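You operate a simulated robot arm through the tools that you are given. There is no shell and no other tool. Be economical: measure what you need, move in short steps, check, and stop when the job is done.

The job below is to be done with a simulated two-armed robot. You get a single attempt, and the scene is never put back.

Task
Warm the rice and stir its clumps out with the turner.
Fine: the frying pan stands on the small zone; more key once, then the less key till the display shows 1, before you stir; stir while it is on, lay the turner on the spoon rest, switch off.

Only the result counts: the job must be done as asked and must still hold three seconds after the hand-in. Knocking over, shifting, dropping, spilling or breaking anything else fails it.

Robot
Two 7-joint arms with fingered hands on one trunk, on a base that drives. Base frame: it is fixed to the floor where the robot stands at the start and does not move with it; the origin is under the middle of the robot, x ahead of it, y to its left, z up. Lengths are in cm, angles in rad, forces in N, time in s.
The left shoulder is at the start at [2.9, 15.2, 122.6], the right one opposite. With the tool pointing down near the work surface each hand reaches from about 38 to 78 cm from the robot's upright axis, wherever it stands, measured 20 degrees to its own side. Places, roughly: frying pan (36x19x7 cm) [60, 30, 100]; less key [50, 10, 100]; lock key [50, 0, 100]; melt key [50, 30, 100]; more key [50, 10, 100]; on key [50, 20, 100]; steel ladle [-150, 100, 125]; warm key [50, 0, 100]; wooden spoon [-125, 100, 125]; zone key [50, 20, 100]. Payload 3.8 kg a hand.
The tool frame of a hand sits at the grasp point between the pads (the TCP): z along the fingers, y along the line on which they close. The tips reach 3 cm beyond it. Largest opening 10.4 cm; the body of the gripper starts 3.5 cm behind the TCP. The gripper is a hand of 5 fingers: y runs from the thumb to the fingers, the wrist lies at [-1.5, -10.4, -17.8] in the tool frame, and closing takes about 1.5 s.
Orientation is that of the tool frame in the base frame, as [roll, pitch, yaw] about the fixed x, y, z axes, in that order (R = Rz(yaw) Ry(pitch) Rx(roll)). With the fingers straight down and the wrist toward the robot, the tool's x, y and z point along [0, 1, 0], [1, 0, 0] and [0, 0, -1] of the base frame.

Tools
- The arms move only by the tool step_arm. It takes "left_plan", "right_plan" or both (then of equal length, played together; a hand with none holds still); each is a list of rows, each an object (a shift or turn left out is 0, a gripper value left out holds the last) with "xyz": the shift along the base's x, y, z in cm, a list of three; "rot": the turn, a rotation vector about the base's x, y, z in rad, a list of three. In form: [{"xyz": [x, y, z], "rot": [rx, ry, rz]}, ...]. A call has 1 to 8 rows; each row shifts and turns the commanded pose from where the row before left it. "left_grip" and "right_grip" are, for a hand that has rows, the finger opening in cm, from 0 to 10.4, set as the call begins (left out, the last holds). A row lasts 0.2 s, in which the tool goes at most 5 cm and 0.15 rad; a call with a longer step from one row to the next is refused whole, and so is a gripper value outside its range. Where a pose cannot be reached the arm comes as near as it can. A force on the tool above 60 N (or 10 N above the force at the start of the call, whichever is more), or a blocked arm, ends the call early, and 0.2 s more pass. The fingers move at their own pace (about 7.2 cm/s each) and stop on an object; they squeeze with about 31 N. The grip force told is the motor's: it shows also when the fingers shut on nothing. Time passes only in rows, and 0.2 s behind the last, so rows that do not move let the fingers close. It gives the time, the measured TCP pose, the force on the tool (base axes), the opening and the grip force at its end, in the units of the frame above (readings bear some noise), with the torque about the TCP (base axes, N m) and any sound that the robot's microphone picked up, and new pictures: "show" is both (left out), scene, wrist or none (wrist: the cameras of the hands that moved).
- Cameras (640 x 400 px; columns grow to the right, rows downward): "scene" is now at [11.37, 4.27, 139.93]; the picture's right is [0.47, -0.88, -0.03], its down [-0.33, -0.14, -0.93] and it looks along [0.82, 0.45, -0.36] (base axes); focal length 214 px, centre (320, 200). "left" rides on the left gripper at [-8, -7.8, -14.1] in its tool frame; the picture's right is [-0.78, -0.30, 0.56], its down [0.53, -0.78, 0.33] and it looks along [0.33, 0.56, 0.76] (tool axes); focal length 247 px, centre (320, 200). "right" rides on the right gripper at [8, -7.8, -14.1] in its tool frame; the picture's right is [-0.78, 0.30, -0.56], its down [-0.54, -0.78, 0.33] and it looks along [-0.33, 0.56, 0.76] (tool axes); focal length 247 px, centre (320, 200). There is no depth. A picture from a camera that has moved, and an enlarged one, comes with that camera's place and axes in the base frame and with its lens.
- move_column(by): slides the trunk up (or, below 0, down) by that many cm; the arms and the scene camera ride with it, the base frame stays. It gives what a move gives, with no picture.
- steer(legs): drives the robot by 1 to 6 legs, each [ahead, left, turn to the left] in cm, cm and rad, along the robot's own axes; the way and the turn of a leg run together, so that a leg with both is an arc; at most 150 cm and 3.142 rad a leg. The arms and the cameras ride along, it lands a little off, and it stops where it bumps. It gives what a move gives, and a new picture of the scene camera.
- move_fingers(index, middle, ring, little, thumb_bend, thumb_turn, hand): sets how far each is bent, from 0 (flat) to 1 (curled in); at 0.3 the hand is open as for a grip, at 0.7 the pads meet at the TCP. One left out holds its place. A second passes; each finger stops where it meets its share of the squeeze, and holds until it gets a number again. A gripper value or a shape takes the hand back. It gives what a move gives, with no picture; readings hold the bend of each and the force on index, middle, ring, little, thumb and palm. thumb_turn goes from beside the hand (0) to across from the fingers (1), as for a grip.
- hand_shape(shape, hand): the hand has 5 fingers and takes this shape, open, in about a second: jaw (thumb against the fingers, like two jaws); tri (thumb and two fingers); tip (a fingertip pinch); poke (one finger out to press); point (the index stretched); flat (the hand flat); cup (the hand cupped); fist (a fist). The gripper value then closes the fingers along that shape, each until it touches; the sizes above hold for jaw. It gives what a move gives, with no picture.
- aim_head(pan, tilt): turns the head with the scene camera to pan (to the left, within 1.396 rad either way) and tilt (down, from -0.506 to 1.204), counted from straight ahead of the robot. It gives what a move gives, and a new picture of the scene camera.
- close_up(camera, box): a new picture of the part [left, top, right, bottom] of that camera's present view, enlarged. The clock stands still meanwhile.
- close_job(): hands the job in; it is judged then, once.

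Go step by step. Nothing tells you exact positions but the pictures and the camera data: compare them with the known pose of the tool, close in by small moves and look again before you grip or let go. The budget is 120 turns and 260 pictures, counting those below and the enlarged ones. Unless the task says otherwise, let go and move clear before handing in, and close with one line.

The tools are called after "Emit:" as name(argument=value, ...) on one line, values as JSON. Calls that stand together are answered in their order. step_arm: Moves the arms, as the interface text tells. Its arguments: {"type":"object","properties":{"left_plan":{"type":"array","items":{"type":"object","properties":{"xyz":{"type":"array","items":{"type":"number"}},"rot":{"type":"array","items":{"type":"number"}}}}},"left_grip":{"type":"number"},"right_plan":{"type":"array","items":{"type":"object","properties":{"xyz":{"type":"array","items":{"type":"number"}},"rot":{"type":"array","items":{"type":"number"}}}}},"right_grip":{"type":"number"},"show":{"type":"string","enum":["both","scene","wrist","none"]}},"required":[]} The other tools are called the same way: move_column (by) slides the trunk up or down; hand_shape (shape, hand) gives the hand a shape; move_fingers (index, middle, ring, little, thumb_bend, thumb_turn, hand) moves the fingers one by one; steer (legs) drives the base; aim_head (pan, tilt) turns the head that bears the scene camera; close_up (camera, box) takes an enlarged picture of a part of a camera's view; close_job () hands the job in.

At the start:

```text
t: 0.0
left_position: [27.66, 36.58, 135.65]
left_tool_rot: [3.14, -0.002, 1.573]
left_ft_force: [-0.1, 0.1, 0.1]
left_ft_torque: [-0.03, 0.01, 0.0]
left_grip_width: 10.36
left_finger_force: 0.1
left_shape: jaw
left_bend: [0.3, 0.3, 0.3, 0.3, 0.3, 0.98]
left_finger forces: [0.1, 0.1, 0.0, 0.1, 0.0, 0.1]
right_position: [42.49, 7.29, 132.92]
right_tool_rot: [-3.141, -0.001, 1.571]
right_ft_force: [-0.6, 0.8, 0.5]
right_ft_torque: [-0.01, -0.03, -0.01]
right_grip_width: 10.35
right_finger_force: 0.1
right_shape: jaw
right_bend: [0.3, 0.3, 0.3, 0.3, 0.3, 0.98]
right_finger forces: [0.1, 0.1, 0.1, 0.0, 0.1, 0.1]
trunk travel left (down, up): [-30.0, 15.6]
robot x, y, heading: [0.13, 0.25, -0.0]
head pan, tilt: [0.489, 0.312]
```

scene: 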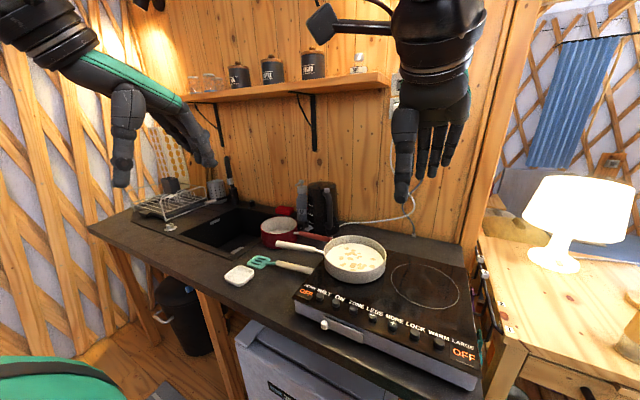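
right: 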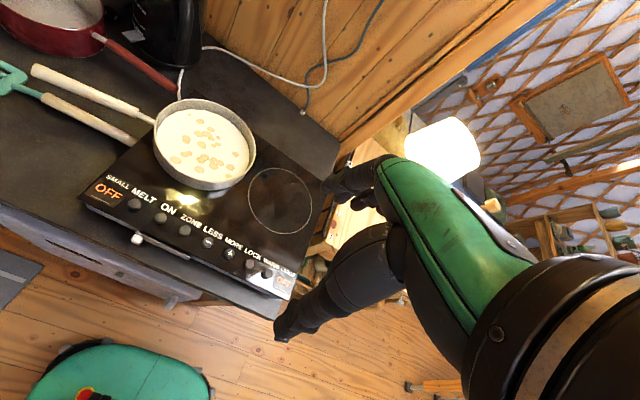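
left: 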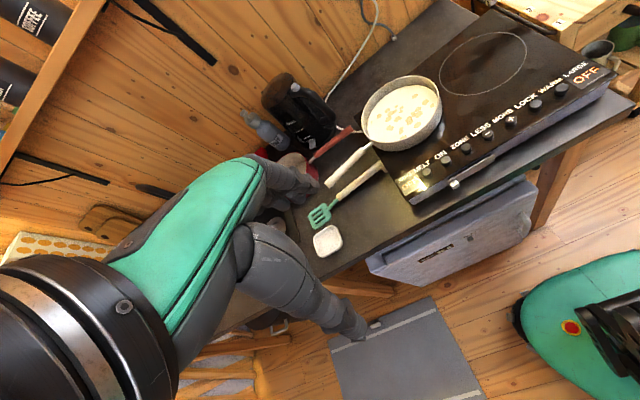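

I see the hob with the frying pan on its left (small) zone, a turner lying on the worktop left of it, and a white spoon rest. I'll enlarge the views to read the keys.

Emit:
close_up(camera="scene", box=[280, 220, 500, 380])

Emit:
close_up(camera="right", box=[70, 80, 330, 300])

Emit:
close_up(camera="scene", box=[200, 200, 400, 325])

Emit:
close_up(camera="left", box=[280, 60, 480, 260])

```text
2.50 times, centred on (390, 300) of scene
camera zoom: at [11.37, 4.27, 139.93], right [0.47, -0.88, -0.03], down [-0.33, -0.14, -0.93], along [0.82, 0.45, -0.36], focal length 536 px, centre (145, -50)
```

zoom: 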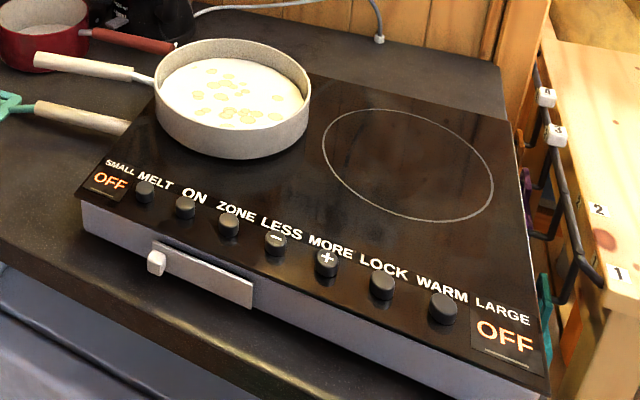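

```text
1.82 times, centred on (200, 190) of right
camera zoom: at [34.6, 15.41, 147.11], right [0.3, -0.78, 0.56], down [-0.78, -0.54, -0.33], along [0.56, -0.33, -0.76], focal length 449 px, centre (538, 218)
```

zoom: 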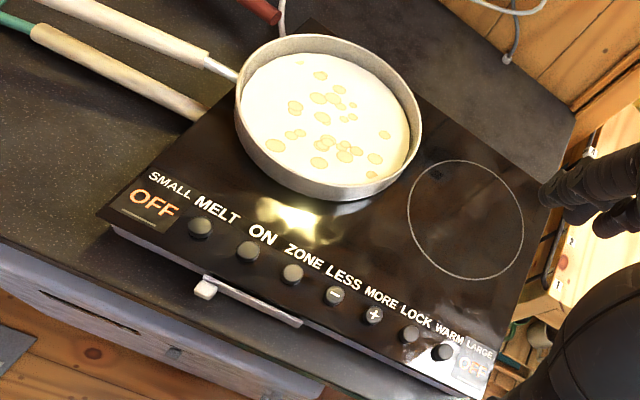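

```text
3.20 times, centred on (300, 262) of scene
camera zoom: at [11.37, 4.27, 139.93], right [0.47, -0.88, -0.03], down [-0.33, -0.14, -0.93], along [0.82, 0.45, -0.36], focal length 686 px, centre (384, 0)
```

zoom: 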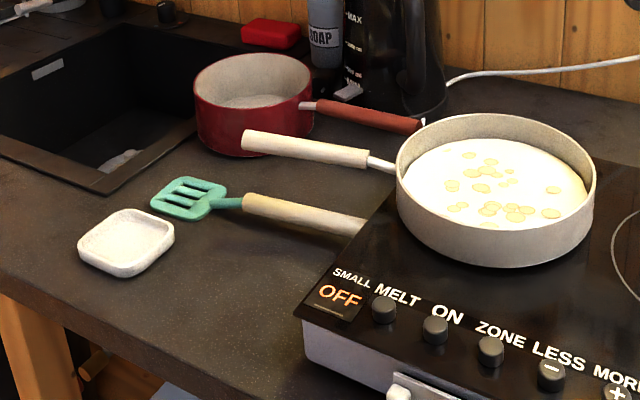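

```text
2.00 times, centred on (380, 160) of left
camera zoom: at [19.97, 28.69, 149.65], right [-0.29, -0.78, -0.56], down [-0.78, 0.53, -0.33], along [0.56, 0.33, -0.76], focal length 494 px, centre (200, 280)
```

zoom: 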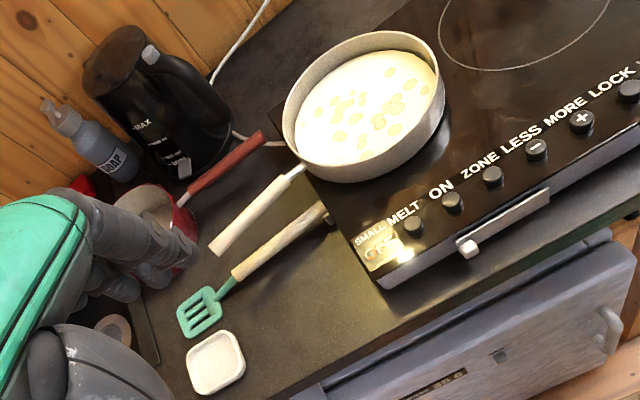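

The keys (melt, on, zone, −, +, lock, warm) lie along x≈48, z≈97.5, with + at y≈7.6 and on at y≈21.3. The turner lies along y at x≈60, partly under the pan handle, so I bring the left hand above its neck for a closer look.

Emit:
step_arm(left_plan=[{"xyz": [3.8, 1.8, -2.2]}, {"xyz": [3.8, 1.8, -2.2]}, {"xyz": [3.8, 1.8, -2.2]}, {"xyz": [3.8, 1.8, -2.2]}, {"xyz": [3.8, 1.8, -2.2]}, {"xyz": [3.8, 1.8, -2.2]}, {"xyz": [3.8, 1.8, -2.2]}, {"xyz": [3.8, 1.8, -2.2]}], show="both")

Emit:
aim_head(pan=0.6, tilt=0.65)

```text
t: 1.8
left_position: [58.57, 51.22, 118.08]
left_tool_rot: [3.141, 0.002, 1.571]
left_ft_force: [0.5, 0.0, -0.6]
left_ft_torque: [0.03, -0.03, 0.0]
left_grip_width: 10.37
left_finger_force: 0.0
left_shape: jaw
left_bend: [0.3, 0.3, 0.3, 0.3, 0.3, 0.98]
left_finger forces: [0.0, 0.0, 0.1, 0.0, 0.0, 0.0]
right_position: [42.65, 7.28, 132.9]
right_tool_rot: [-3.14, -0.001, 1.572]
right_ft_force: [0.3, -0.6, -0.2]
right_ft_torque: [0.0, 0.04, 0.02]
right_grip_width: 10.34
right_finger_force: 0.0
right_shape: jaw
right_bend: [0.3, 0.3, 0.3, 0.3, 0.3, 0.98]
right_finger forces: [0.0, 0.1, 0.1, 0.0, 0.0, 0.1]
trunk travel left (down, up): [-30.0, 15.6]
robot x, y, heading: [0.04, -0.04, -0.004]
head pan, tilt: [0.489, 0.312]
camera scene: at [11.62, 4.3, 139.9], right [0.47, -0.88, -0.03], down [-0.34, -0.14, -0.93], along [0.82, 0.45, -0.36], focal length 214 px, centre (320, 200)
camera left: at [50.88, 43.26, 132.08], right [-0.29, -0.78, -0.56], down [-0.78, 0.53, -0.33], along [0.56, 0.33, -0.76], focal length 247 px, centre (320, 200)
```

scene: 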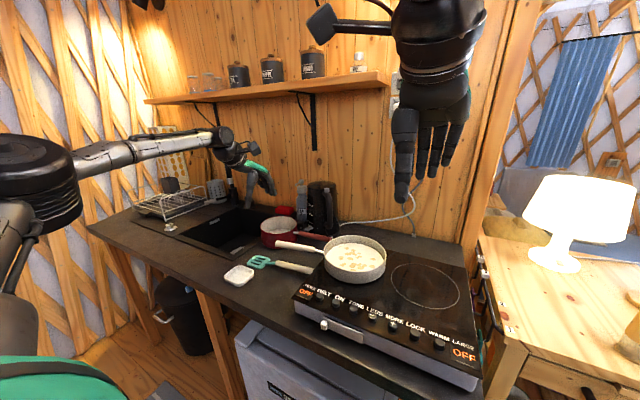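
left: 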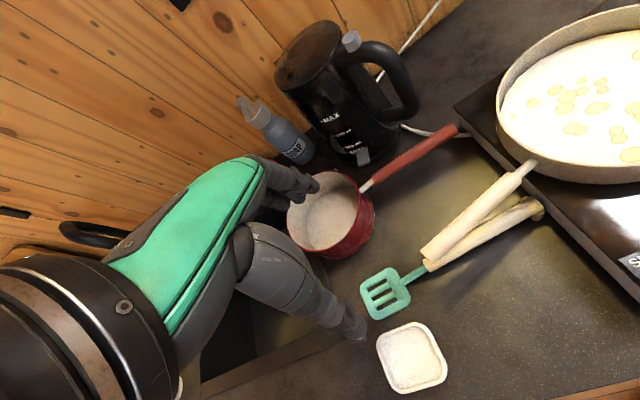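

```text
t: 2.6
left_position: [58.22, 51.18, 118.18]
left_tool_rot: [3.141, -0.001, 1.573]
left_ft_force: [0.1, 0.2, -0.4]
left_ft_torque: [0.02, 0.0, 0.03]
left_grip_width: 10.4
left_finger_force: 0.1
left_shape: jaw
left_bend: [0.3, 0.3, 0.3, 0.3, 0.3, 0.98]
left_finger forces: [0.0, 0.0, 0.1, 0.0, 0.0, 0.1]
right_position: [42.37, 7.26, 132.98]
right_tool_rot: [-3.14, 0.001, 1.571]
right_ft_force: [0.3, 0.1, 0.3]
right_ft_torque: [-0.03, 0.0, 0.0]
right_grip_width: 10.35
right_finger_force: 0.1
right_shape: jaw
right_bend: [0.3, 0.3, 0.3, 0.3, 0.3, 0.98]
right_finger forces: [0.0, 0.0, 0.0, 0.0, 0.1, 0.0]
trunk travel left (down, up): [-30.0, 15.6]
robot x, y, heading: [0.02, -0.12, -0.002]
head pan, tilt: [0.6, 0.649]
camera scene: at [10.08, 4.79, 136.95], right [0.56, -0.83, -0.04], down [-0.55, -0.34, -0.76], along [0.62, 0.45, -0.65], focal length 214 px, centre (320, 200)
```

scene: 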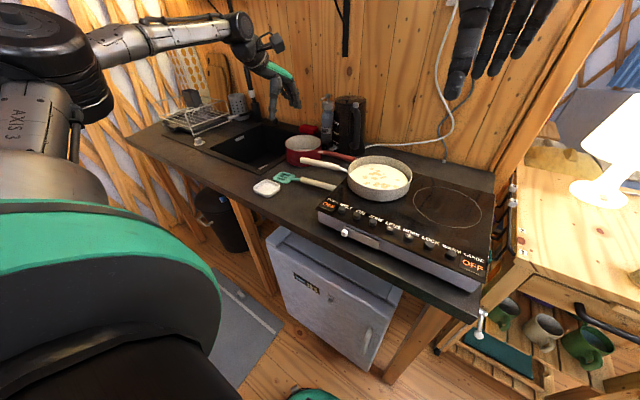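

The pan handle's end (58.5, 46.4, z≈100) is right over the turner's handle, so I'll first pinch the neck and draw the turner out. I set the left hand to a tip pinch and look.

Emit:
hand_shape(hand="left", shape="tip")

Emit:
close_up(camera="left", box=[160, 100, 560, 400])

Emit:
close_up(camera="scene", box=[220, 50, 440, 230])

```text
t: 3.5
left_position: [58.3, 51.18, 118.19]
left_tool_rot: [3.14, -0.001, 1.571]
left_ft_force: [0.3, 0.1, 0.3]
left_ft_torque: [0.0, -0.01, -0.02]
left_grip_width: 10.35
left_finger_force: 0.0
left_shape: tip
left_bend: [0.3, 0.98, 0.99, 0.99, 0.3, 0.98]
left_finger forces: [0.0, 0.0, 0.0, 0.0, 0.1, 0.0]
right_position: [42.55, 7.37, 132.91]
right_tool_rot: [-3.141, -0.001, 1.57]
right_ft_force: [-0.4, 1.1, 0.1]
right_ft_torque: [0.0, 0.01, -0.02]
right_grip_width: 10.38
right_finger_force: 0.1
right_shape: jaw
right_bend: [0.3, 0.3, 0.3, 0.3, 0.3, 0.98]
right_finger forces: [0.1, 0.0, 0.0, 0.0, 0.0, 0.1]
trunk travel left (down, up): [-30.0, 15.6]
robot x, y, heading: [-0.09, -0.01, 0.002]
head pan, tilt: [0.6, 0.649]
```

```text
1.33 times, centred on (360, 250) of left
camera zoom: at [50.61, 43.21, 132.19], right [-0.29, -0.78, -0.56], down [-0.78, 0.53, -0.33], along [0.56, 0.33, -0.76], focal length 329 px, centre (267, 133)
```

zoom: 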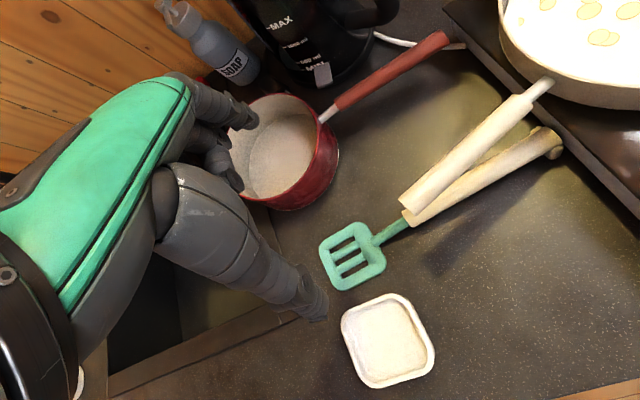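

```text
2.22 times, centred on (330, 140) of scene
camera zoom: at [10.11, 4.79, 136.94], right [0.56, -0.83, -0.04], down [-0.55, -0.34, -0.76], along [0.62, 0.45, -0.65], focal length 477 px, centre (298, 333)
```

zoom: 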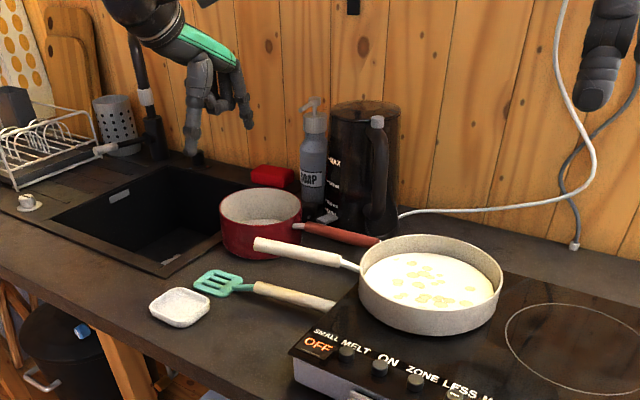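

I close the pinch in the air once to see where the fingertips really meet.

Emit:
step_arm(left_plan=[{"xyz": [0, 0, -4]}, {"xyz": [0, 0, -3]}, {"xyz": [0, 0, 0]}, {"xyz": [0, 0, 0]}, {"xyz": [0, 0, 0]}, {"xyz": [0, 0, 0]}], left_grip=2.0, show="wrist")

Emit:
close_up(camera="scene", box=[220, 50, 400, 210])

```text
t: 4.9
left_position: [58.1, 50.99, 111.02]
left_tool_rot: [3.141, -0.001, 1.572]
left_ft_force: [-0.3, 0.0, 0.2]
left_ft_torque: [0.0, 0.03, 0.0]
left_grip_width: 2.05
left_finger_force: 0.1
left_shape: tip
left_bend: [0.72, 0.98, 0.99, 0.99, 0.74, 1.0]
left_finger forces: [0.0, 0.0, 0.0, 0.1, 0.0, 0.0]
right_position: [42.43, 7.39, 132.95]
right_tool_rot: [-3.14, -0.001, 1.571]
right_ft_force: [-0.3, 0.4, 0.0]
right_ft_torque: [0.02, 0.01, -0.01]
right_grip_width: 10.35
right_finger_force: 0.1
right_shape: jaw
right_bend: [0.3, 0.3, 0.3, 0.3, 0.3, 0.98]
right_finger forces: [0.0, 0.1, 0.1, 0.0, 0.0, 0.1]
trunk travel left (down, up): [-30.0, 15.6]
robot x, y, heading: [-0.15, 0.02, 0.004]
head pan, tilt: [0.6, 0.649]
camera left: at [50.44, 43.09, 125.01], right [-0.29, -0.78, -0.56], down [-0.78, 0.53, -0.33], along [0.56, 0.33, -0.76], focal length 247 px, centre (320, 200)
```

left: 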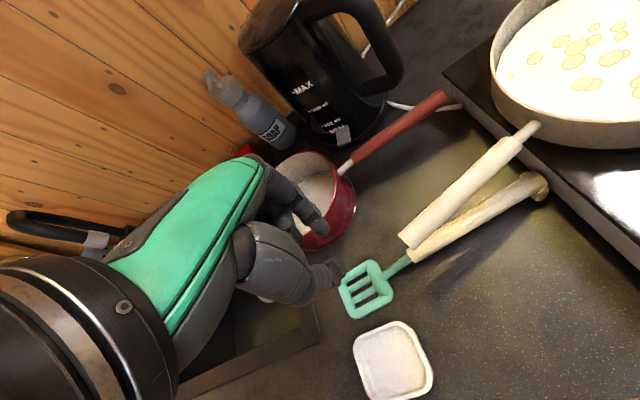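

```text
2.50 times, centred on (310, 130) of scene
camera zoom: at [10.09, 4.78, 136.94], right [0.56, -0.83, -0.04], down [-0.55, -0.34, -0.76], along [0.62, 0.45, -0.65], focal length 536 px, centre (345, 375)
```

zoom: 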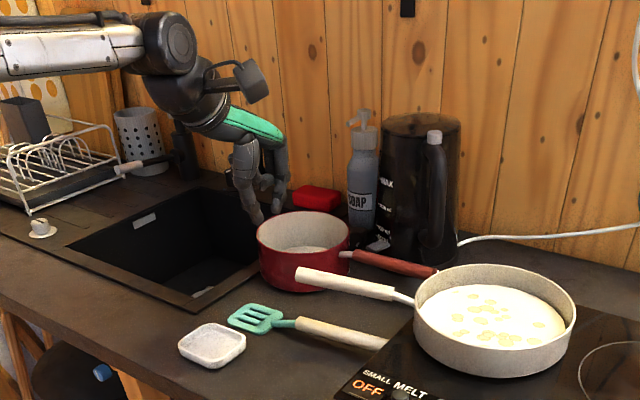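

The pinch meets near the TCP line, about 2.5 cm beyond it. The neck runs y≈48.8–52.2 at x≈59.2, so I descend over it with the fingers open and check.

Emit:
step_arm(left_plan=[{"xyz": [0.5, 0.1, -4]}, {"xyz": [0.6, 0.1, -4]}, {"xyz": [0, 0, -3]}, {"xyz": [0, 0, 0]}, {"xyz": [0, 0, 0]}], left_grip=6, show="wrist")

Emit:
close_up(camera="scene", box=[240, 90, 380, 210])

```text
t: 6.1
left_position: [59.12, 51.33, 100.14]
left_tool_rot: [3.139, 0.0, 1.572]
left_ft_force: [0.5, -0.2, -0.1]
left_ft_torque: [0.01, 0.02, 0.0]
left_grip_width: 5.95
left_finger_force: 0.2
left_shape: tip
left_bend: [0.31, 0.98, 0.99, 0.99, 0.66, 1.0]
left_finger forces: [0.0, 0.0, 0.0, 0.0, 0.1, 0.0]
right_position: [42.48, 7.24, 133.03]
right_tool_rot: [-3.141, 0.0, 1.569]
right_ft_force: [0.7, -0.7, 0.4]
right_ft_torque: [0.03, 0.01, 0.0]
right_grip_width: 10.36
right_finger_force: 0.2
right_shape: jaw
right_bend: [0.3, 0.3, 0.3, 0.3, 0.3, 0.98]
right_finger forces: [0.1, 0.0, 0.0, 0.0, 0.1, 0.0]
trunk travel left (down, up): [-30.0, 15.6]
robot x, y, heading: [0.15, 0.22, 0.003]
head pan, tilt: [0.6, 0.649]
camera left: at [51.53, 43.31, 114.04], right [-0.29, -0.78, -0.56], down [-0.78, 0.53, -0.33], along [0.56, 0.33, -0.76], focal length 247 px, centre (320, 200)
```

left: 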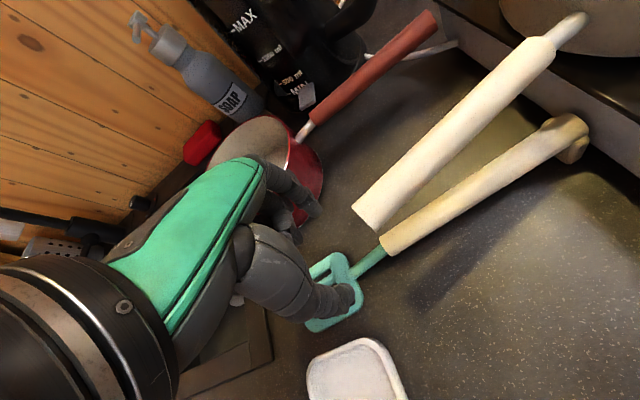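

```text
3.33 times, centred on (310, 150) of scene
camera zoom: at [10.11, 4.79, 136.94], right [0.56, -0.83, -0.04], down [-0.55, -0.34, -0.76], along [0.62, 0.45, -0.65], focal length 715 px, centre (353, 367)
```

zoom: 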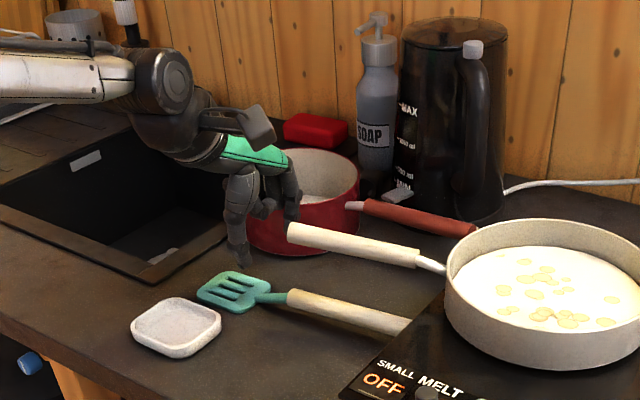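

Clear of the pan handle and the saucepan so far; I descend the rest onto the neck with the force limit on my side.

Emit:
step_arm(left_plan=[{"xyz": [0.1, -0.5, -2]}, {"xyz": [0, -0.1, -2]}, {"xyz": [0, 0, -1.5]}, {"xyz": [0, 0, -1.2]}, {"xyz": [0, 0, 0]}], left_grip=5, show="wrist")

Emit:
close_up(camera="scene", box=[240, 110, 360, 210])

```text
t: 7.3
left_position: [59.34, 50.9, 93.4]
left_tool_rot: [3.14, 0.001, 1.574]
left_ft_force: [-0.8, -0.3, -0.5]
left_ft_torque: [0.01, -0.01, -0.02]
left_grip_width: 5.06
left_finger_force: 0.0
left_shape: tip
left_bend: [0.73, 0.98, 0.99, 0.99, 0.7, 1.0]
left_finger forces: [0.0, 0.1, 0.0, 0.0, 0.0, 0.0]
right_position: [42.43, 7.35, 132.93]
right_tool_rot: [-3.14, 0.0, 1.57]
right_ft_force: [-0.8, -0.3, -0.7]
right_ft_torque: [-0.04, 0.01, 0.03]
right_grip_width: 10.38
right_finger_force: 0.2
right_shape: jaw
right_bend: [0.3, 0.3, 0.3, 0.3, 0.3, 0.98]
right_finger forces: [0.0, 0.1, 0.1, 0.0, 0.0, 0.0]
trunk travel left (down, up): [-30.0, 15.6]
robot x, y, heading: [0.44, 0.14, 0.004]
head pan, tilt: [0.6, 0.649]
camera left: at [51.52, 42.76, 107.35], right [-0.29, -0.78, -0.56], down [-0.78, 0.53, -0.33], along [0.56, 0.33, -0.76], focal length 247 px, centre (320, 200)
```

left: 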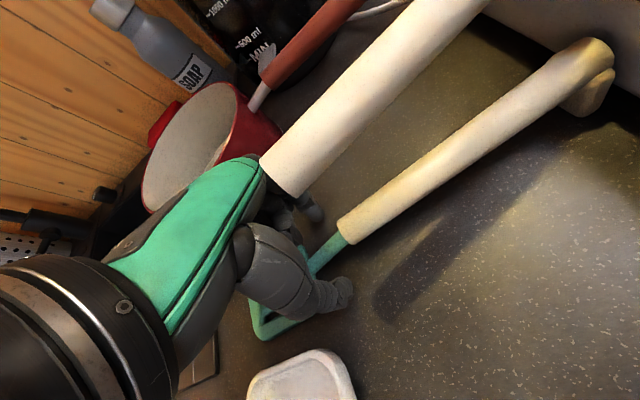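

```text
4.00 times, centred on (300, 160) of scene
camera zoom: at [10.09, 4.81, 136.94], right [0.56, -0.83, -0.04], down [-0.55, -0.34, -0.76], along [0.62, 0.45, -0.65], focal length 858 px, centre (400, 360)
```

zoom: 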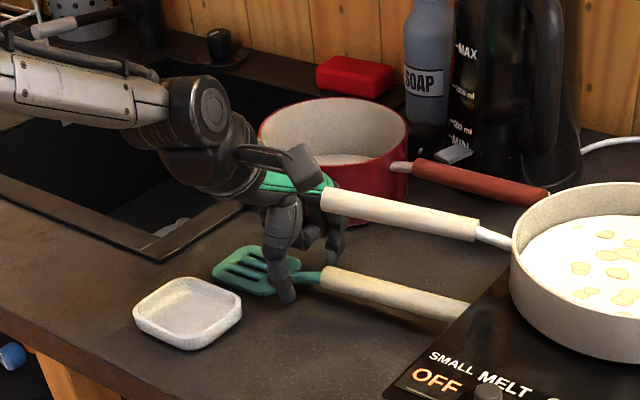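

The thumb and index straddle the neck; I close the pinch.

Emit:
step_arm(left_plan=[{"xyz": [0, 0, 0]}, {"xyz": [0, 0, 0]}, {"xyz": [0, 0, 0]}, {"xyz": [0, 0, 0]}, {"xyz": [0, 0, 0]}, {"xyz": [0, 0, 0]}], left_grip=0, show="wrist")

Emit:
close_up(camera="scene", box=[240, 110, 360, 210])

```text
t: 8.7
left_position: [59.14, 50.76, 93.4]
left_tool_rot: [3.14, -0.001, 1.571]
left_ft_force: [-0.7, -0.1, 0.0]
left_ft_torque: [0.0, 0.0, 0.02]
left_grip_width: 0.83
left_finger_force: 30.9
left_shape: tip
left_bend: [0.71, 1.0, 1.0, 1.0, 0.74, 1.0]
left_finger forces: [23.8, 0.0, 0.0, 0.1, 24.5, 0.0]
right_position: [42.42, 7.39, 132.98]
right_tool_rot: [-3.139, 0.001, 1.57]
right_ft_force: [0.3, 0.4, 0.1]
right_ft_torque: [0.0, 0.01, 0.01]
right_grip_width: 10.38
right_finger_force: 0.1
right_shape: jaw
right_bend: [0.3, 0.3, 0.3, 0.3, 0.3, 0.98]
right_finger forces: [0.0, 0.0, 0.0, 0.1, 0.0, 0.0]
trunk travel left (down, up): [-30.0, 15.6]
robot x, y, heading: [0.02, -0.1, 0.005]
head pan, tilt: [0.6, 0.649]
camera left: at [51.54, 42.74, 107.36], right [-0.29, -0.78, -0.56], down [-0.78, 0.53, -0.33], along [0.56, 0.33, -0.76], focal length 247 px, centre (320, 200)
```

left: 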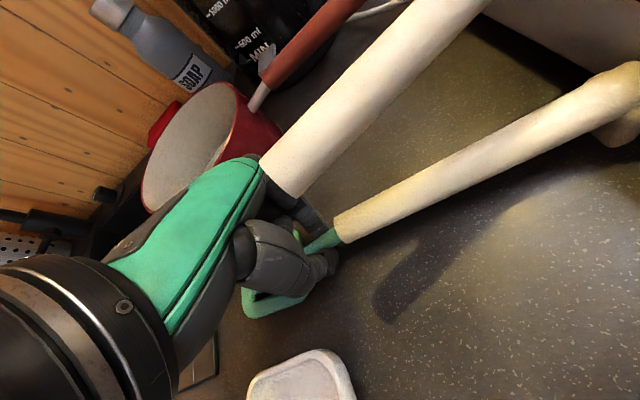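

```text
4.00 times, centred on (300, 160) of scene
camera zoom: at [10.11, 4.8, 136.94], right [0.56, -0.83, -0.04], down [-0.55, -0.34, -0.76], along [0.62, 0.45, -0.65], focal length 858 px, centre (400, 360)
```

zoom: 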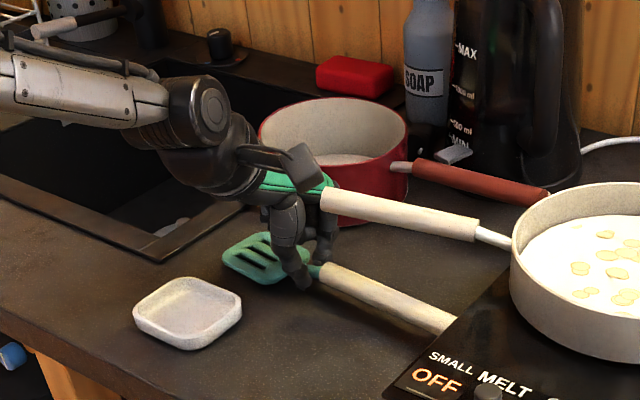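

The neck is held (0.8 cm, 31 N). I draw the turner left by 7.5 cm, just off the worktop, so that its handle comes clear of the pan handle.

Emit:
step_arm(left_plan=[{"xyz": [0, 0.5, 0.6]}, {"xyz": [0, 2, 0]}, {"xyz": [0, 2.5, 0]}, {"xyz": [0, 2.5, 0]}, {"xyz": [0, 0, 0]}], show="both")

Emit:
close_up(camera="scene", box=[240, 110, 360, 210])

```text
t: 9.9
left_position: [57.86, 57.51, 94.92]
left_tool_rot: [3.141, 0.0, 1.572]
left_ft_force: [0.4, 0.3, -0.6]
left_ft_torque: [0.02, 0.01, 0.02]
left_grip_width: 0.86
left_finger_force: 31.6
left_shape: tip
left_bend: [0.71, 1.0, 1.0, 1.0, 0.75, 1.0]
left_finger forces: [23.2, 0.0, 0.0, 0.0, 23.2, 0.0]
left hand out of reach, approached as far as the arm can: row 3, 4
right_position: [42.41, 7.29, 132.92]
right_tool_rot: [-3.14, 0.0, 1.57]
right_ft_force: [0.5, 0.2, 0.7]
right_ft_torque: [0.01, -0.05, -0.01]
right_grip_width: 10.37
right_finger_force: 0.1
right_shape: jaw
right_bend: [0.3, 0.3, 0.3, 0.3, 0.3, 0.98]
right_finger forces: [0.0, 0.1, 0.0, 0.0, 0.1, 0.1]
trunk travel left (down, up): [-30.0, 15.6]
robot x, y, heading: [-0.06, 0.22, 0.002]
head pan, tilt: [0.6, 0.649]
camera scene: at [10.13, 4.78, 136.93], right [0.56, -0.83, -0.04], down [-0.55, -0.34, -0.76], along [0.62, 0.45, -0.65], focal length 214 px, centre (320, 200)
camera left: at [50.27, 49.48, 108.81], right [-0.29, -0.78, -0.56], down [-0.78, 0.53, -0.33], along [0.56, 0.34, -0.76], focal length 247 px, centre (320, 200)
```

scene: 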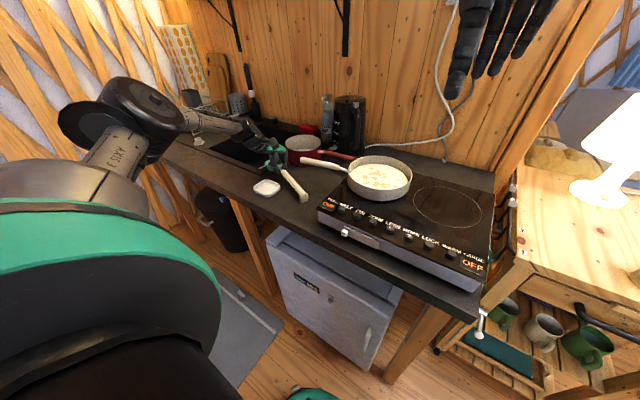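
left: 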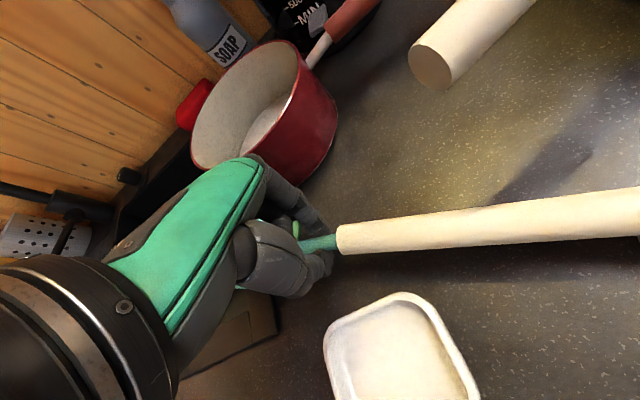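

```text
4.00 times, centred on (300, 160) of scene
camera zoom: at [10.13, 4.78, 136.93], right [0.56, -0.83, -0.04], down [-0.55, -0.34, -0.76], along [0.62, 0.45, -0.65], focal length 858 px, centre (400, 360)
```

zoom: 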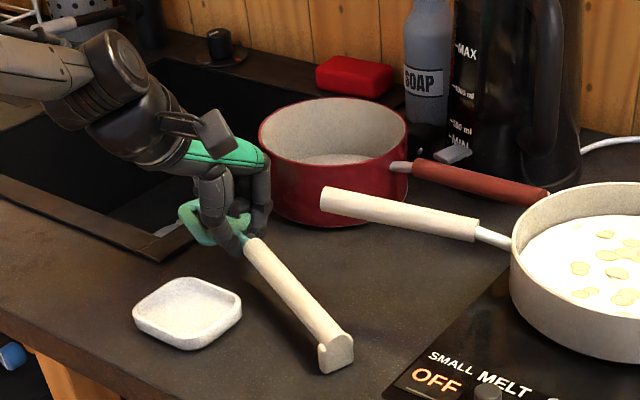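

The arm reached its limit and the turner swung, handle now pointing back toward the robot and clear of the pan handle. I shift it a little toward me, set it down and check before letting go.

Emit:
step_arm(left_plan=[{"xyz": [-2, 0, 0]}, {"xyz": [-1, 0, 0]}, {"xyz": [0, 0, 0]}], show="none")

```text
t: 10.7
left_position: [55.03, 57.36, 94.85]
left_tool_rot: [3.141, 0.001, 1.573]
left_ft_force: [-0.7, 0.5, 0.1]
left_ft_torque: [-0.02, -0.01, -0.01]
left_grip_width: 0.87
left_finger_force: 30.8
left_shape: tip
left_bend: [0.72, 1.0, 1.0, 1.0, 0.75, 1.0]
left_finger forces: [23.4, 0.0, 0.1, 0.0, 23.4, 0.0]
right_position: [42.55, 7.34, 132.92]
right_tool_rot: [-3.139, 0.0, 1.572]
right_ft_force: [-0.5, -0.4, -0.1]
right_ft_torque: [-0.02, 0.01, 0.0]
right_grip_width: 10.36
right_finger_force: 0.1
right_shape: jaw
right_bend: [0.3, 0.3, 0.3, 0.3, 0.3, 0.98]
right_finger forces: [0.1, 0.0, 0.1, 0.0, 0.0, 0.0]
trunk travel left (down, up): [-30.0, 15.6]
robot x, y, heading: [-0.09, -0.22, -0.001]
head pan, tilt: [0.6, 0.649]
```

Emit:
step_arm(left_plan=[{"xyz": [1.0, 0, 0]}, {"xyz": [0, 0, 0]}], show="wrist")

Emit:
close_up(camera="scene", box=[240, 110, 360, 210])

```text
t: 11.3
left_position: [55.9, 57.42, 94.82]
left_tool_rot: [3.139, 0.001, 1.573]
left_ft_force: [-0.3, 0.3, -0.9]
left_ft_torque: [0.01, 0.01, -0.03]
left_grip_width: 0.96
left_finger_force: 30.4
left_shape: tip
left_bend: [0.73, 1.0, 1.0, 1.0, 0.79, 1.0]
left_finger forces: [22.0, 0.0, 0.0, 0.0, 25.1, 0.0]
right_position: [42.44, 7.36, 133.07]
right_tool_rot: [-3.138, 0.0, 1.57]
right_ft_force: [0.8, 0.3, -0.4]
right_ft_torque: [0.04, 0.01, -0.04]
right_grip_width: 10.37
right_finger_force: 0.0
right_shape: jaw
right_bend: [0.3, 0.3, 0.3, 0.3, 0.3, 0.98]
right_finger forces: [0.0, 0.1, 0.0, 0.1, 0.1, 0.1]
trunk travel left (down, up): [-30.0, 15.6]
robot x, y, heading: [-0.22, 0.07, 0.002]
head pan, tilt: [0.6, 0.649]
camera left: at [48.38, 49.33, 108.76], right [-0.29, -0.78, -0.56], down [-0.78, 0.53, -0.33], along [0.56, 0.33, -0.76], focal length 247 px, centre (320, 200)
```

left: 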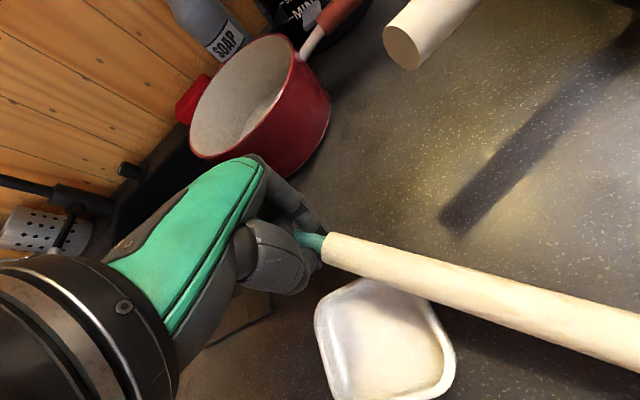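

```text
4.00 times, centred on (300, 160) of scene
camera zoom: at [10.12, 4.8, 136.94], right [0.56, -0.83, -0.04], down [-0.55, -0.34, -0.76], along [0.62, 0.45, -0.65], focal length 858 px, centre (400, 360)
```

zoom: 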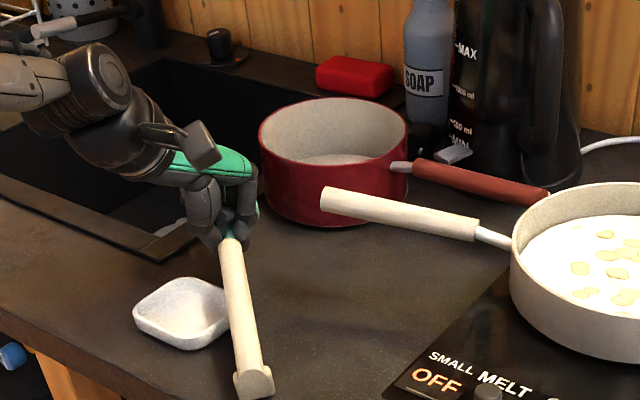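

The handle has swung further in the pinch and would now land on the spoon rest's corner. I lift slightly, turn the hand a bit and shift to the right before lowering.

Emit:
step_arm(left_plan=[{"xyz": [0, 0, 1.5]}, {"xyz": [0.5, -0.5, 0], "rot": [0, 0, 0.1]}, {"xyz": [0.5, -0.5, 0], "rot": [0, 0, 0.1]}, {"xyz": [0, -0.5, 0], "rot": [0, 0, 0.08]}, {"xyz": [0, 0, 0]}], show="wrist")

Emit:
close_up(camera="scene", box=[240, 110, 360, 210])

```text
t: 12.5
left_position: [57.06, 55.87, 96.33]
left_tool_rot: [3.139, -0.001, 1.853]
left_ft_force: [-0.2, 0.6, -0.1]
left_ft_torque: [0.01, 0.01, -0.02]
left_grip_width: 0.96
left_finger_force: 31.2
left_shape: tip
left_bend: [0.73, 1.0, 1.0, 1.0, 0.79, 1.0]
left_finger forces: [20.9, 0.0, 0.1, 0.1, 24.1, 0.1]
right_position: [42.35, 7.37, 132.92]
right_tool_rot: [-3.14, 0.001, 1.571]
right_ft_force: [0.2, 0.4, 0.6]
right_ft_torque: [0.01, 0.0, 0.0]
right_grip_width: 10.34
right_finger_force: 0.0
right_shape: jaw
right_bend: [0.3, 0.3, 0.3, 0.3, 0.3, 0.98]
right_finger forces: [0.0, 0.1, 0.0, 0.1, 0.0, 0.0]
trunk travel left (down, up): [-30.0, 15.6]
robot x, y, heading: [-0.14, 0.22, -0.002]
head pan, tilt: [0.6, 0.649]
camera left: at [51.84, 45.97, 110.27], right [-0.07, -0.83, -0.56], down [-0.89, 0.3, -0.33], along [0.44, 0.48, -0.76], focal length 247 px, centre (320, 200)
```

left: 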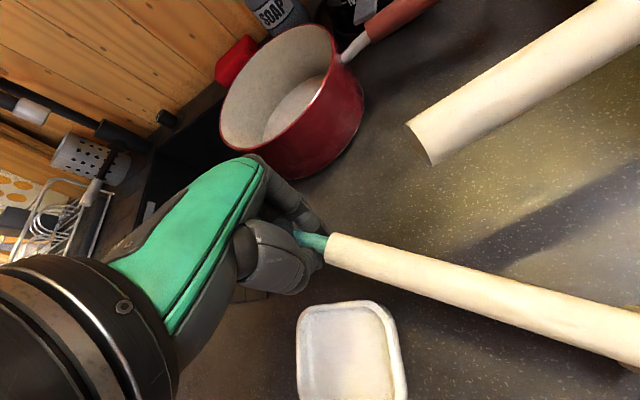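

```text
4.00 times, centred on (300, 160) of scene
camera zoom: at [10.11, 4.82, 136.94], right [0.56, -0.83, -0.04], down [-0.55, -0.34, -0.76], along [0.62, 0.45, -0.65], focal length 858 px, centre (400, 360)
```

zoom: 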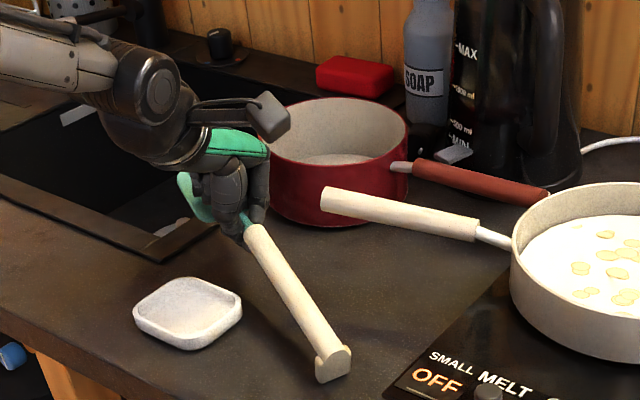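

Now the handle is clear of the rest and of the pan handle. I lower it to the worktop.

Emit:
step_arm(left_plan=[{"xyz": [0, 0, -1]}, {"xyz": [0, 0, -1]}, {"xyz": [0, 0, -0.8]}, {"xyz": [0, 0, 0]}], show="none")

Emit:
close_up(camera="scene", box=[240, 110, 360, 210])

```text
t: 13.5
left_position: [57.08, 55.72, 93.61]
left_tool_rot: [3.141, 0.0, 1.853]
left_ft_force: [0.4, 0.5, 0.5]
left_ft_torque: [-0.04, 0.09, -0.01]
left_grip_width: 0.95
left_finger_force: 31.3
left_shape: tip
left_bend: [0.73, 1.0, 1.0, 1.0, 0.79, 1.0]
left_finger forces: [21.3, 0.0, 0.0, 0.0, 24.2, 0.0]
right_position: [42.43, 7.4, 132.94]
right_tool_rot: [-3.14, 0.0, 1.572]
right_ft_force: [-0.4, -0.6, 0.1]
right_ft_torque: [0.01, 0.02, -0.02]
right_grip_width: 10.35
right_finger_force: 0.1
right_shape: jaw
right_bend: [0.3, 0.3, 0.3, 0.3, 0.3, 0.98]
right_finger forces: [0.0, 0.1, 0.0, 0.0, 0.0, 0.0]
trunk travel left (down, up): [-30.0, 15.6]
robot x, y, heading: [0.19, 0.03, -0.001]
head pan, tilt: [0.6, 0.649]
```

```text
4.00 times, centred on (300, 160) of scene
camera zoom: at [10.1, 4.79, 136.94], right [0.56, -0.83, -0.04], down [-0.55, -0.34, -0.76], along [0.62, 0.45, -0.65], focal length 858 px, centre (400, 360)
```

zoom: 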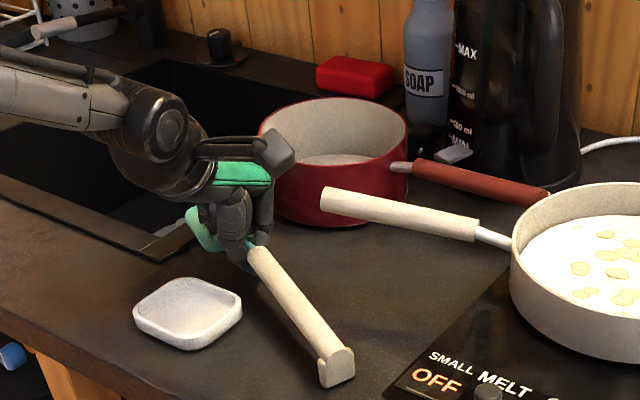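

Emit:
step_arm(left_plan=[{"xyz": [0, 0, 0]}, {"xyz": [0, 0, 0]}, {"xyz": [0, 0, 0]}], left_grip=3, show="wrist")

Emit:
close_up(camera="scene", box=[240, 110, 360, 210])

```text
t: 14.3
left_position: [56.93, 55.78, 93.56]
left_tool_rot: [3.141, 0.0, 1.853]
left_ft_force: [-0.9, 0.2, 1.1]
left_ft_torque: [0.0, 0.03, 0.01]
left_grip_width: 2.98
left_finger_force: 0.1
left_shape: tip
left_bend: [0.73, 0.98, 0.99, 0.99, 0.74, 1.0]
left_finger forces: [0.1, 0.0, 0.1, 0.0, 0.1, 0.0]
right_position: [42.46, 7.26, 133.08]
right_tool_rot: [-3.139, -0.001, 1.571]
right_ft_force: [-0.7, -0.7, 0.2]
right_ft_torque: [0.03, 0.02, -0.02]
right_grip_width: 10.35
right_finger_force: 0.1
right_shape: jaw
right_bend: [0.3, 0.3, 0.3, 0.3, 0.3, 0.98]
right_finger forces: [0.0, 0.0, 0.0, 0.0, 0.0, 0.0]
trunk travel left (down, up): [-30.0, 15.6]
robot x, y, heading: [-0.07, 0.36, -0.004]
head pan, tilt: [0.6, 0.649]
camera left: at [51.9, 45.98, 107.49], right [-0.07, -0.83, -0.56], down [-0.89, 0.3, -0.33], along [0.44, 0.48, -0.76], focal length 247 px, centre (320, 200)
```

left: 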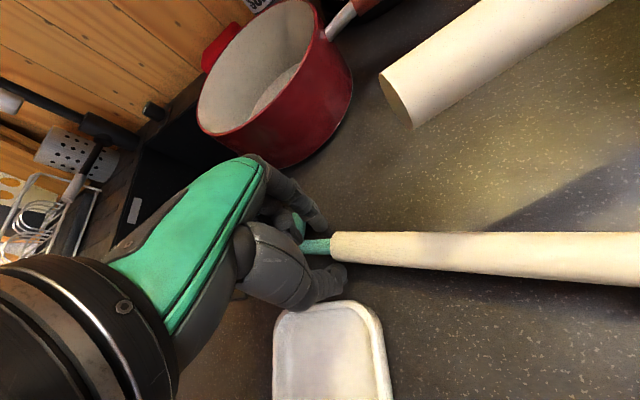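

```text
4.00 times, centred on (300, 160) of scene
camera zoom: at [10.1, 4.8, 136.94], right [0.56, -0.83, -0.04], down [-0.55, -0.34, -0.76], along [0.62, 0.45, -0.65], focal length 858 px, centre (400, 360)
```

zoom: 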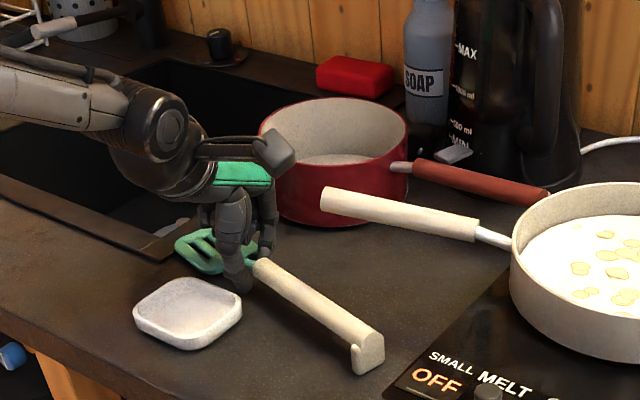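

It settled flat. I lift straight up, change to the jaw shape and look at its pose.

Emit:
step_arm(left_plan=[{"xyz": [0, 0, 4]}, {"xyz": [0, 0, 4.5]}, {"xyz": [-1, 0, 4.5]}, {"xyz": [-4, -2, 2]}, {"xyz": [0, 0, 0]}], show="wrist")

Emit:
hand_shape(hand="left", shape="jaw")

Emit:
close_up(camera="scene", box=[240, 110, 360, 210])

```text
t: 15.5
left_position: [52.13, 53.8, 108.23]
left_tool_rot: [-3.141, 0.0, 1.852]
left_ft_force: [0.0, -0.4, -1.0]
left_ft_torque: [0.04, 0.01, -0.01]
left_grip_width: 2.98
left_finger_force: 0.1
left_shape: tip
left_bend: [0.73, 0.98, 0.99, 0.99, 0.74, 1.0]
left_finger forces: [0.0, 0.0, 0.0, 0.0, 0.1, 0.1]
right_position: [42.54, 7.35, 132.92]
right_tool_rot: [-3.14, 0.0, 1.572]
right_ft_force: [-0.7, 1.0, -0.2]
right_ft_torque: [-0.01, 0.03, 0.05]
right_grip_width: 10.36
right_finger_force: 0.1
right_shape: jaw
right_bend: [0.3, 0.3, 0.3, 0.3, 0.3, 0.98]
right_finger forces: [0.1, 0.0, 0.0, 0.0, 0.1, 0.0]
trunk travel left (down, up): [-30.0, 15.6]
robot x, y, heading: [0.07, 0.03, 0.003]
head pan, tilt: [0.6, 0.649]
camera left: at [47.01, 44.04, 122.22], right [-0.07, -0.83, -0.56], down [-0.89, 0.3, -0.33], along [0.44, 0.48, -0.76], focal length 247 px, centre (320, 200)
```

left: 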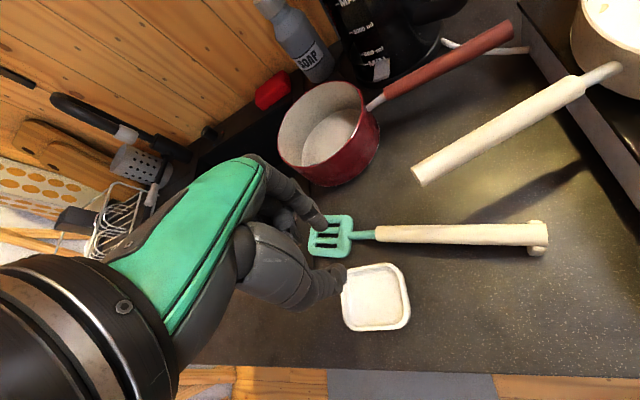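

```text
t: 16.4
left_position: [51.99, 53.89, 108.33]
left_tool_rot: [3.139, -0.002, 1.851]
left_ft_force: [-0.8, -0.4, 0.4]
left_ft_torque: [-0.01, 0.02, 0.03]
left_grip_width: 10.35
left_finger_force: 0.0
left_shape: jaw
left_bend: [0.3, 0.3, 0.3, 0.3, 0.3, 0.98]
left_finger forces: [0.1, 0.0, 0.1, 0.0, 0.0, 0.0]
right_position: [42.47, 7.26, 132.94]
right_tool_rot: [-3.138, 0.0, 1.569]
right_ft_force: [-0.6, 0.1, -0.5]
right_ft_torque: [-0.04, -0.03, -0.01]
right_grip_width: 10.35
right_finger_force: 0.0
right_shape: jaw
right_bend: [0.3, 0.3, 0.3, 0.3, 0.3, 0.98]
right_finger forces: [0.0, 0.0, 0.1, 0.0, 0.1, 0.0]
trunk travel left (down, up): [-30.0, 15.6]
robot x, y, heading: [0.28, 0.07, -0.003]
head pan, tilt: [0.6, 0.649]
```

```text
4.00 times, centred on (300, 160) of scene
camera zoom: at [10.09, 4.8, 136.94], right [0.56, -0.83, -0.04], down [-0.55, -0.34, -0.76], along [0.62, 0.45, -0.65], focal length 858 px, centre (400, 360)
```

zoom: 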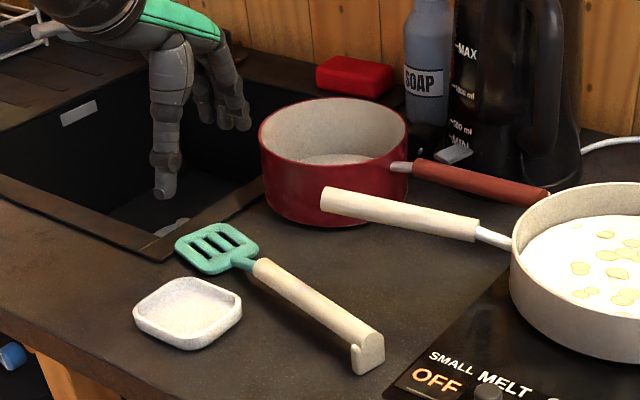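

The turner lies with its handle from (56.9, 54.7) to (52.7, 39). I'll grip it around y≈48 with the jaw shape, tilted slightly back so the fingers pass under and clear of the pan handle.

Emit:
step_arm(left_plan=[{"xyz": [0, -1, 0], "rot": [0, 0, -0.14]}, {"xyz": [0, -2, 0], "rot": [0, 0, -0.14]}, {"xyz": [0, -2, 0], "rot": [0, 0, -0.14]}, {"xyz": [0, 0, 0], "rot": [0, 0, -0.125]}, {"xyz": [-0.2, 0, -1.5], "rot": [-0.039, -0.145, 0]}, {"xyz": [0, 0, -1.6], "rot": [-0.039, -0.145, 0]}, {"xyz": [0, 0, -2]}, {"xyz": [0, 0, 0]}], left_grip=4.5, show="wrist")

Emit:
close_up(camera="scene", box=[240, 110, 360, 210])

```text
t: 18.2
left_position: [51.82, 48.88, 103.27]
left_tool_rot: [2.837, 0.0, 1.307]
left_ft_force: [-0.8, 0.7, -0.6]
left_ft_torque: [0.0, 0.0, -0.03]
left_grip_width: 4.53
left_finger_force: 0.0
left_shape: jaw
left_bend: [0.74, 0.47, 0.44, 0.42, 0.72, 1.0]
left_finger forces: [0.1, 0.0, 0.1, 0.0, 0.0, 0.0]
right_position: [42.36, 7.36, 132.91]
right_tool_rot: [-3.139, 0.0, 1.572]
right_ft_force: [0.1, -0.5, 1.5]
right_ft_torque: [-0.02, 0.01, 0.01]
right_grip_width: 10.35
right_finger_force: 0.1
right_shape: jaw
right_bend: [0.3, 0.3, 0.3, 0.3, 0.3, 0.98]
right_finger forces: [0.0, 0.0, 0.0, 0.0, 0.0, 0.0]
trunk travel left (down, up): [-30.0, 15.6]
robot x, y, heading: [-0.0, 0.22, -0.005]
head pan, tilt: [0.6, 0.649]
camera left: at [38.66, 44.19, 114.22], right [-0.31, -0.72, -0.62], down [-0.48, 0.68, -0.55], along [0.82, 0.12, -0.56], focal length 247 px, centre (320, 200)
```

left: 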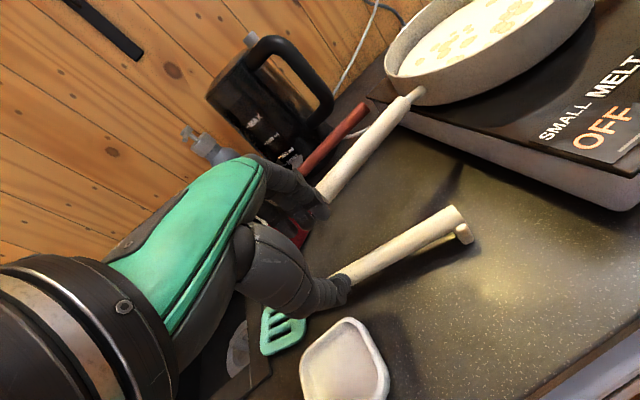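

```text
4.00 times, centred on (300, 160) of scene
camera zoom: at [10.09, 4.79, 136.94], right [0.56, -0.83, -0.04], down [-0.55, -0.34, -0.76], along [0.62, 0.45, -0.65], focal length 858 px, centre (400, 360)
```

zoom: 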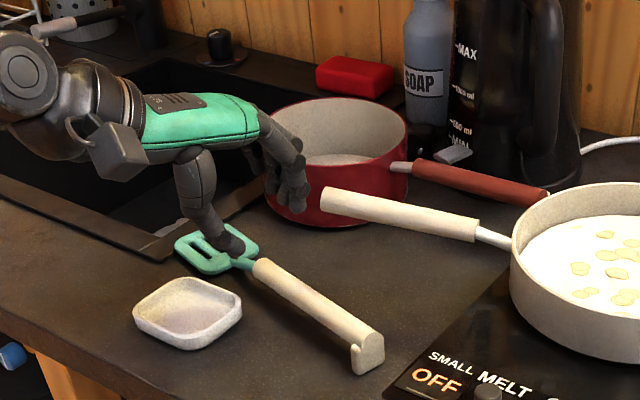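

I'll grip slightly nearer the neck (y≈49.8) so the index passes beyond the end of the pan handle, descending halfway first.

Emit:
step_arm(left_plan=[{"xyz": [0.3, 0.9, 0]}, {"xyz": [0.8, 0.2, -2.4]}, {"xyz": [0.8, 0.1, -2.4]}, {"xyz": [0, 0, 0]}], show="wrist")

Emit:
close_up(camera="scene", box=[255, 120, 351, 200])

```text
t: 19.2
left_position: [53.7, 50.19, 98.63]
left_tool_rot: [2.84, 0.0, 1.307]
left_ft_force: [0.5, -1.2, 0.3]
left_ft_torque: [0.0, 0.01, -0.01]
left_grip_width: 4.53
left_finger_force: 0.0
left_shape: jaw
left_bend: [0.74, 0.47, 0.44, 0.42, 0.72, 1.0]
left_finger forces: [0.1, 0.1, 0.0, 0.0, 0.0, 0.0]
right_position: [42.35, 7.34, 133.06]
right_tool_rot: [-3.141, 0.0, 1.569]
right_ft_force: [-0.1, -0.3, 0.2]
right_ft_torque: [0.01, 0.04, -0.01]
right_grip_width: 10.36
right_finger_force: 0.1
right_shape: jaw
right_bend: [0.3, 0.3, 0.3, 0.3, 0.3, 0.98]
right_finger forces: [0.0, 0.0, 0.1, 0.0, 0.0, 0.1]
trunk travel left (down, up): [-30.0, 15.6]
robot x, y, heading: [0.04, 0.07, -0.001]
head pan, tilt: [0.6, 0.649]
camera left: at [40.49, 45.5, 109.62], right [-0.32, -0.72, -0.62], down [-0.48, 0.68, -0.55], along [0.82, 0.13, -0.56], focal length 247 px, centre (320, 200)
```

left: 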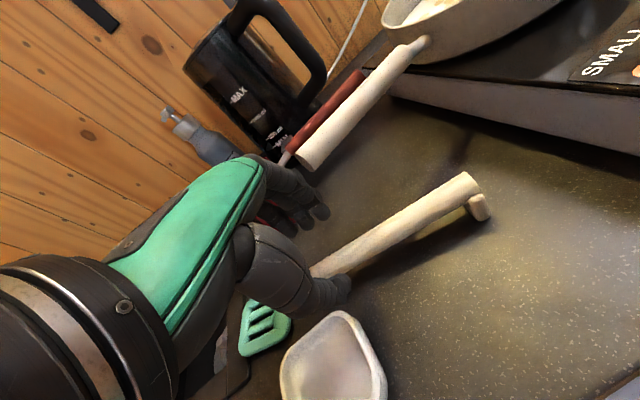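

```text
5.00 times, centred on (303, 160) of scene
camera zoom: at [10.07, 4.77, 136.94], right [0.56, -0.83, -0.04], down [-0.55, -0.34, -0.76], along [0.62, 0.45, -0.65], focal length 1072 px, centre (405, 400)
```

zoom: 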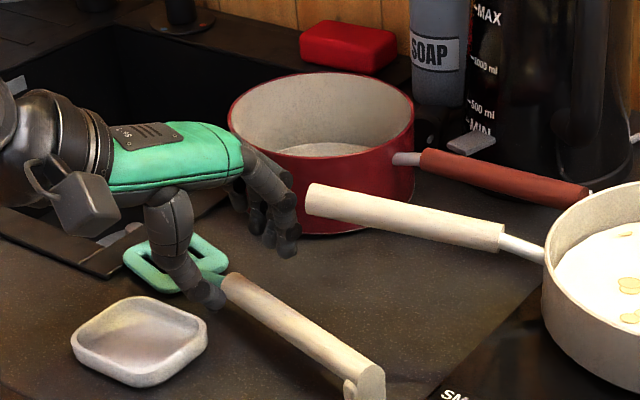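

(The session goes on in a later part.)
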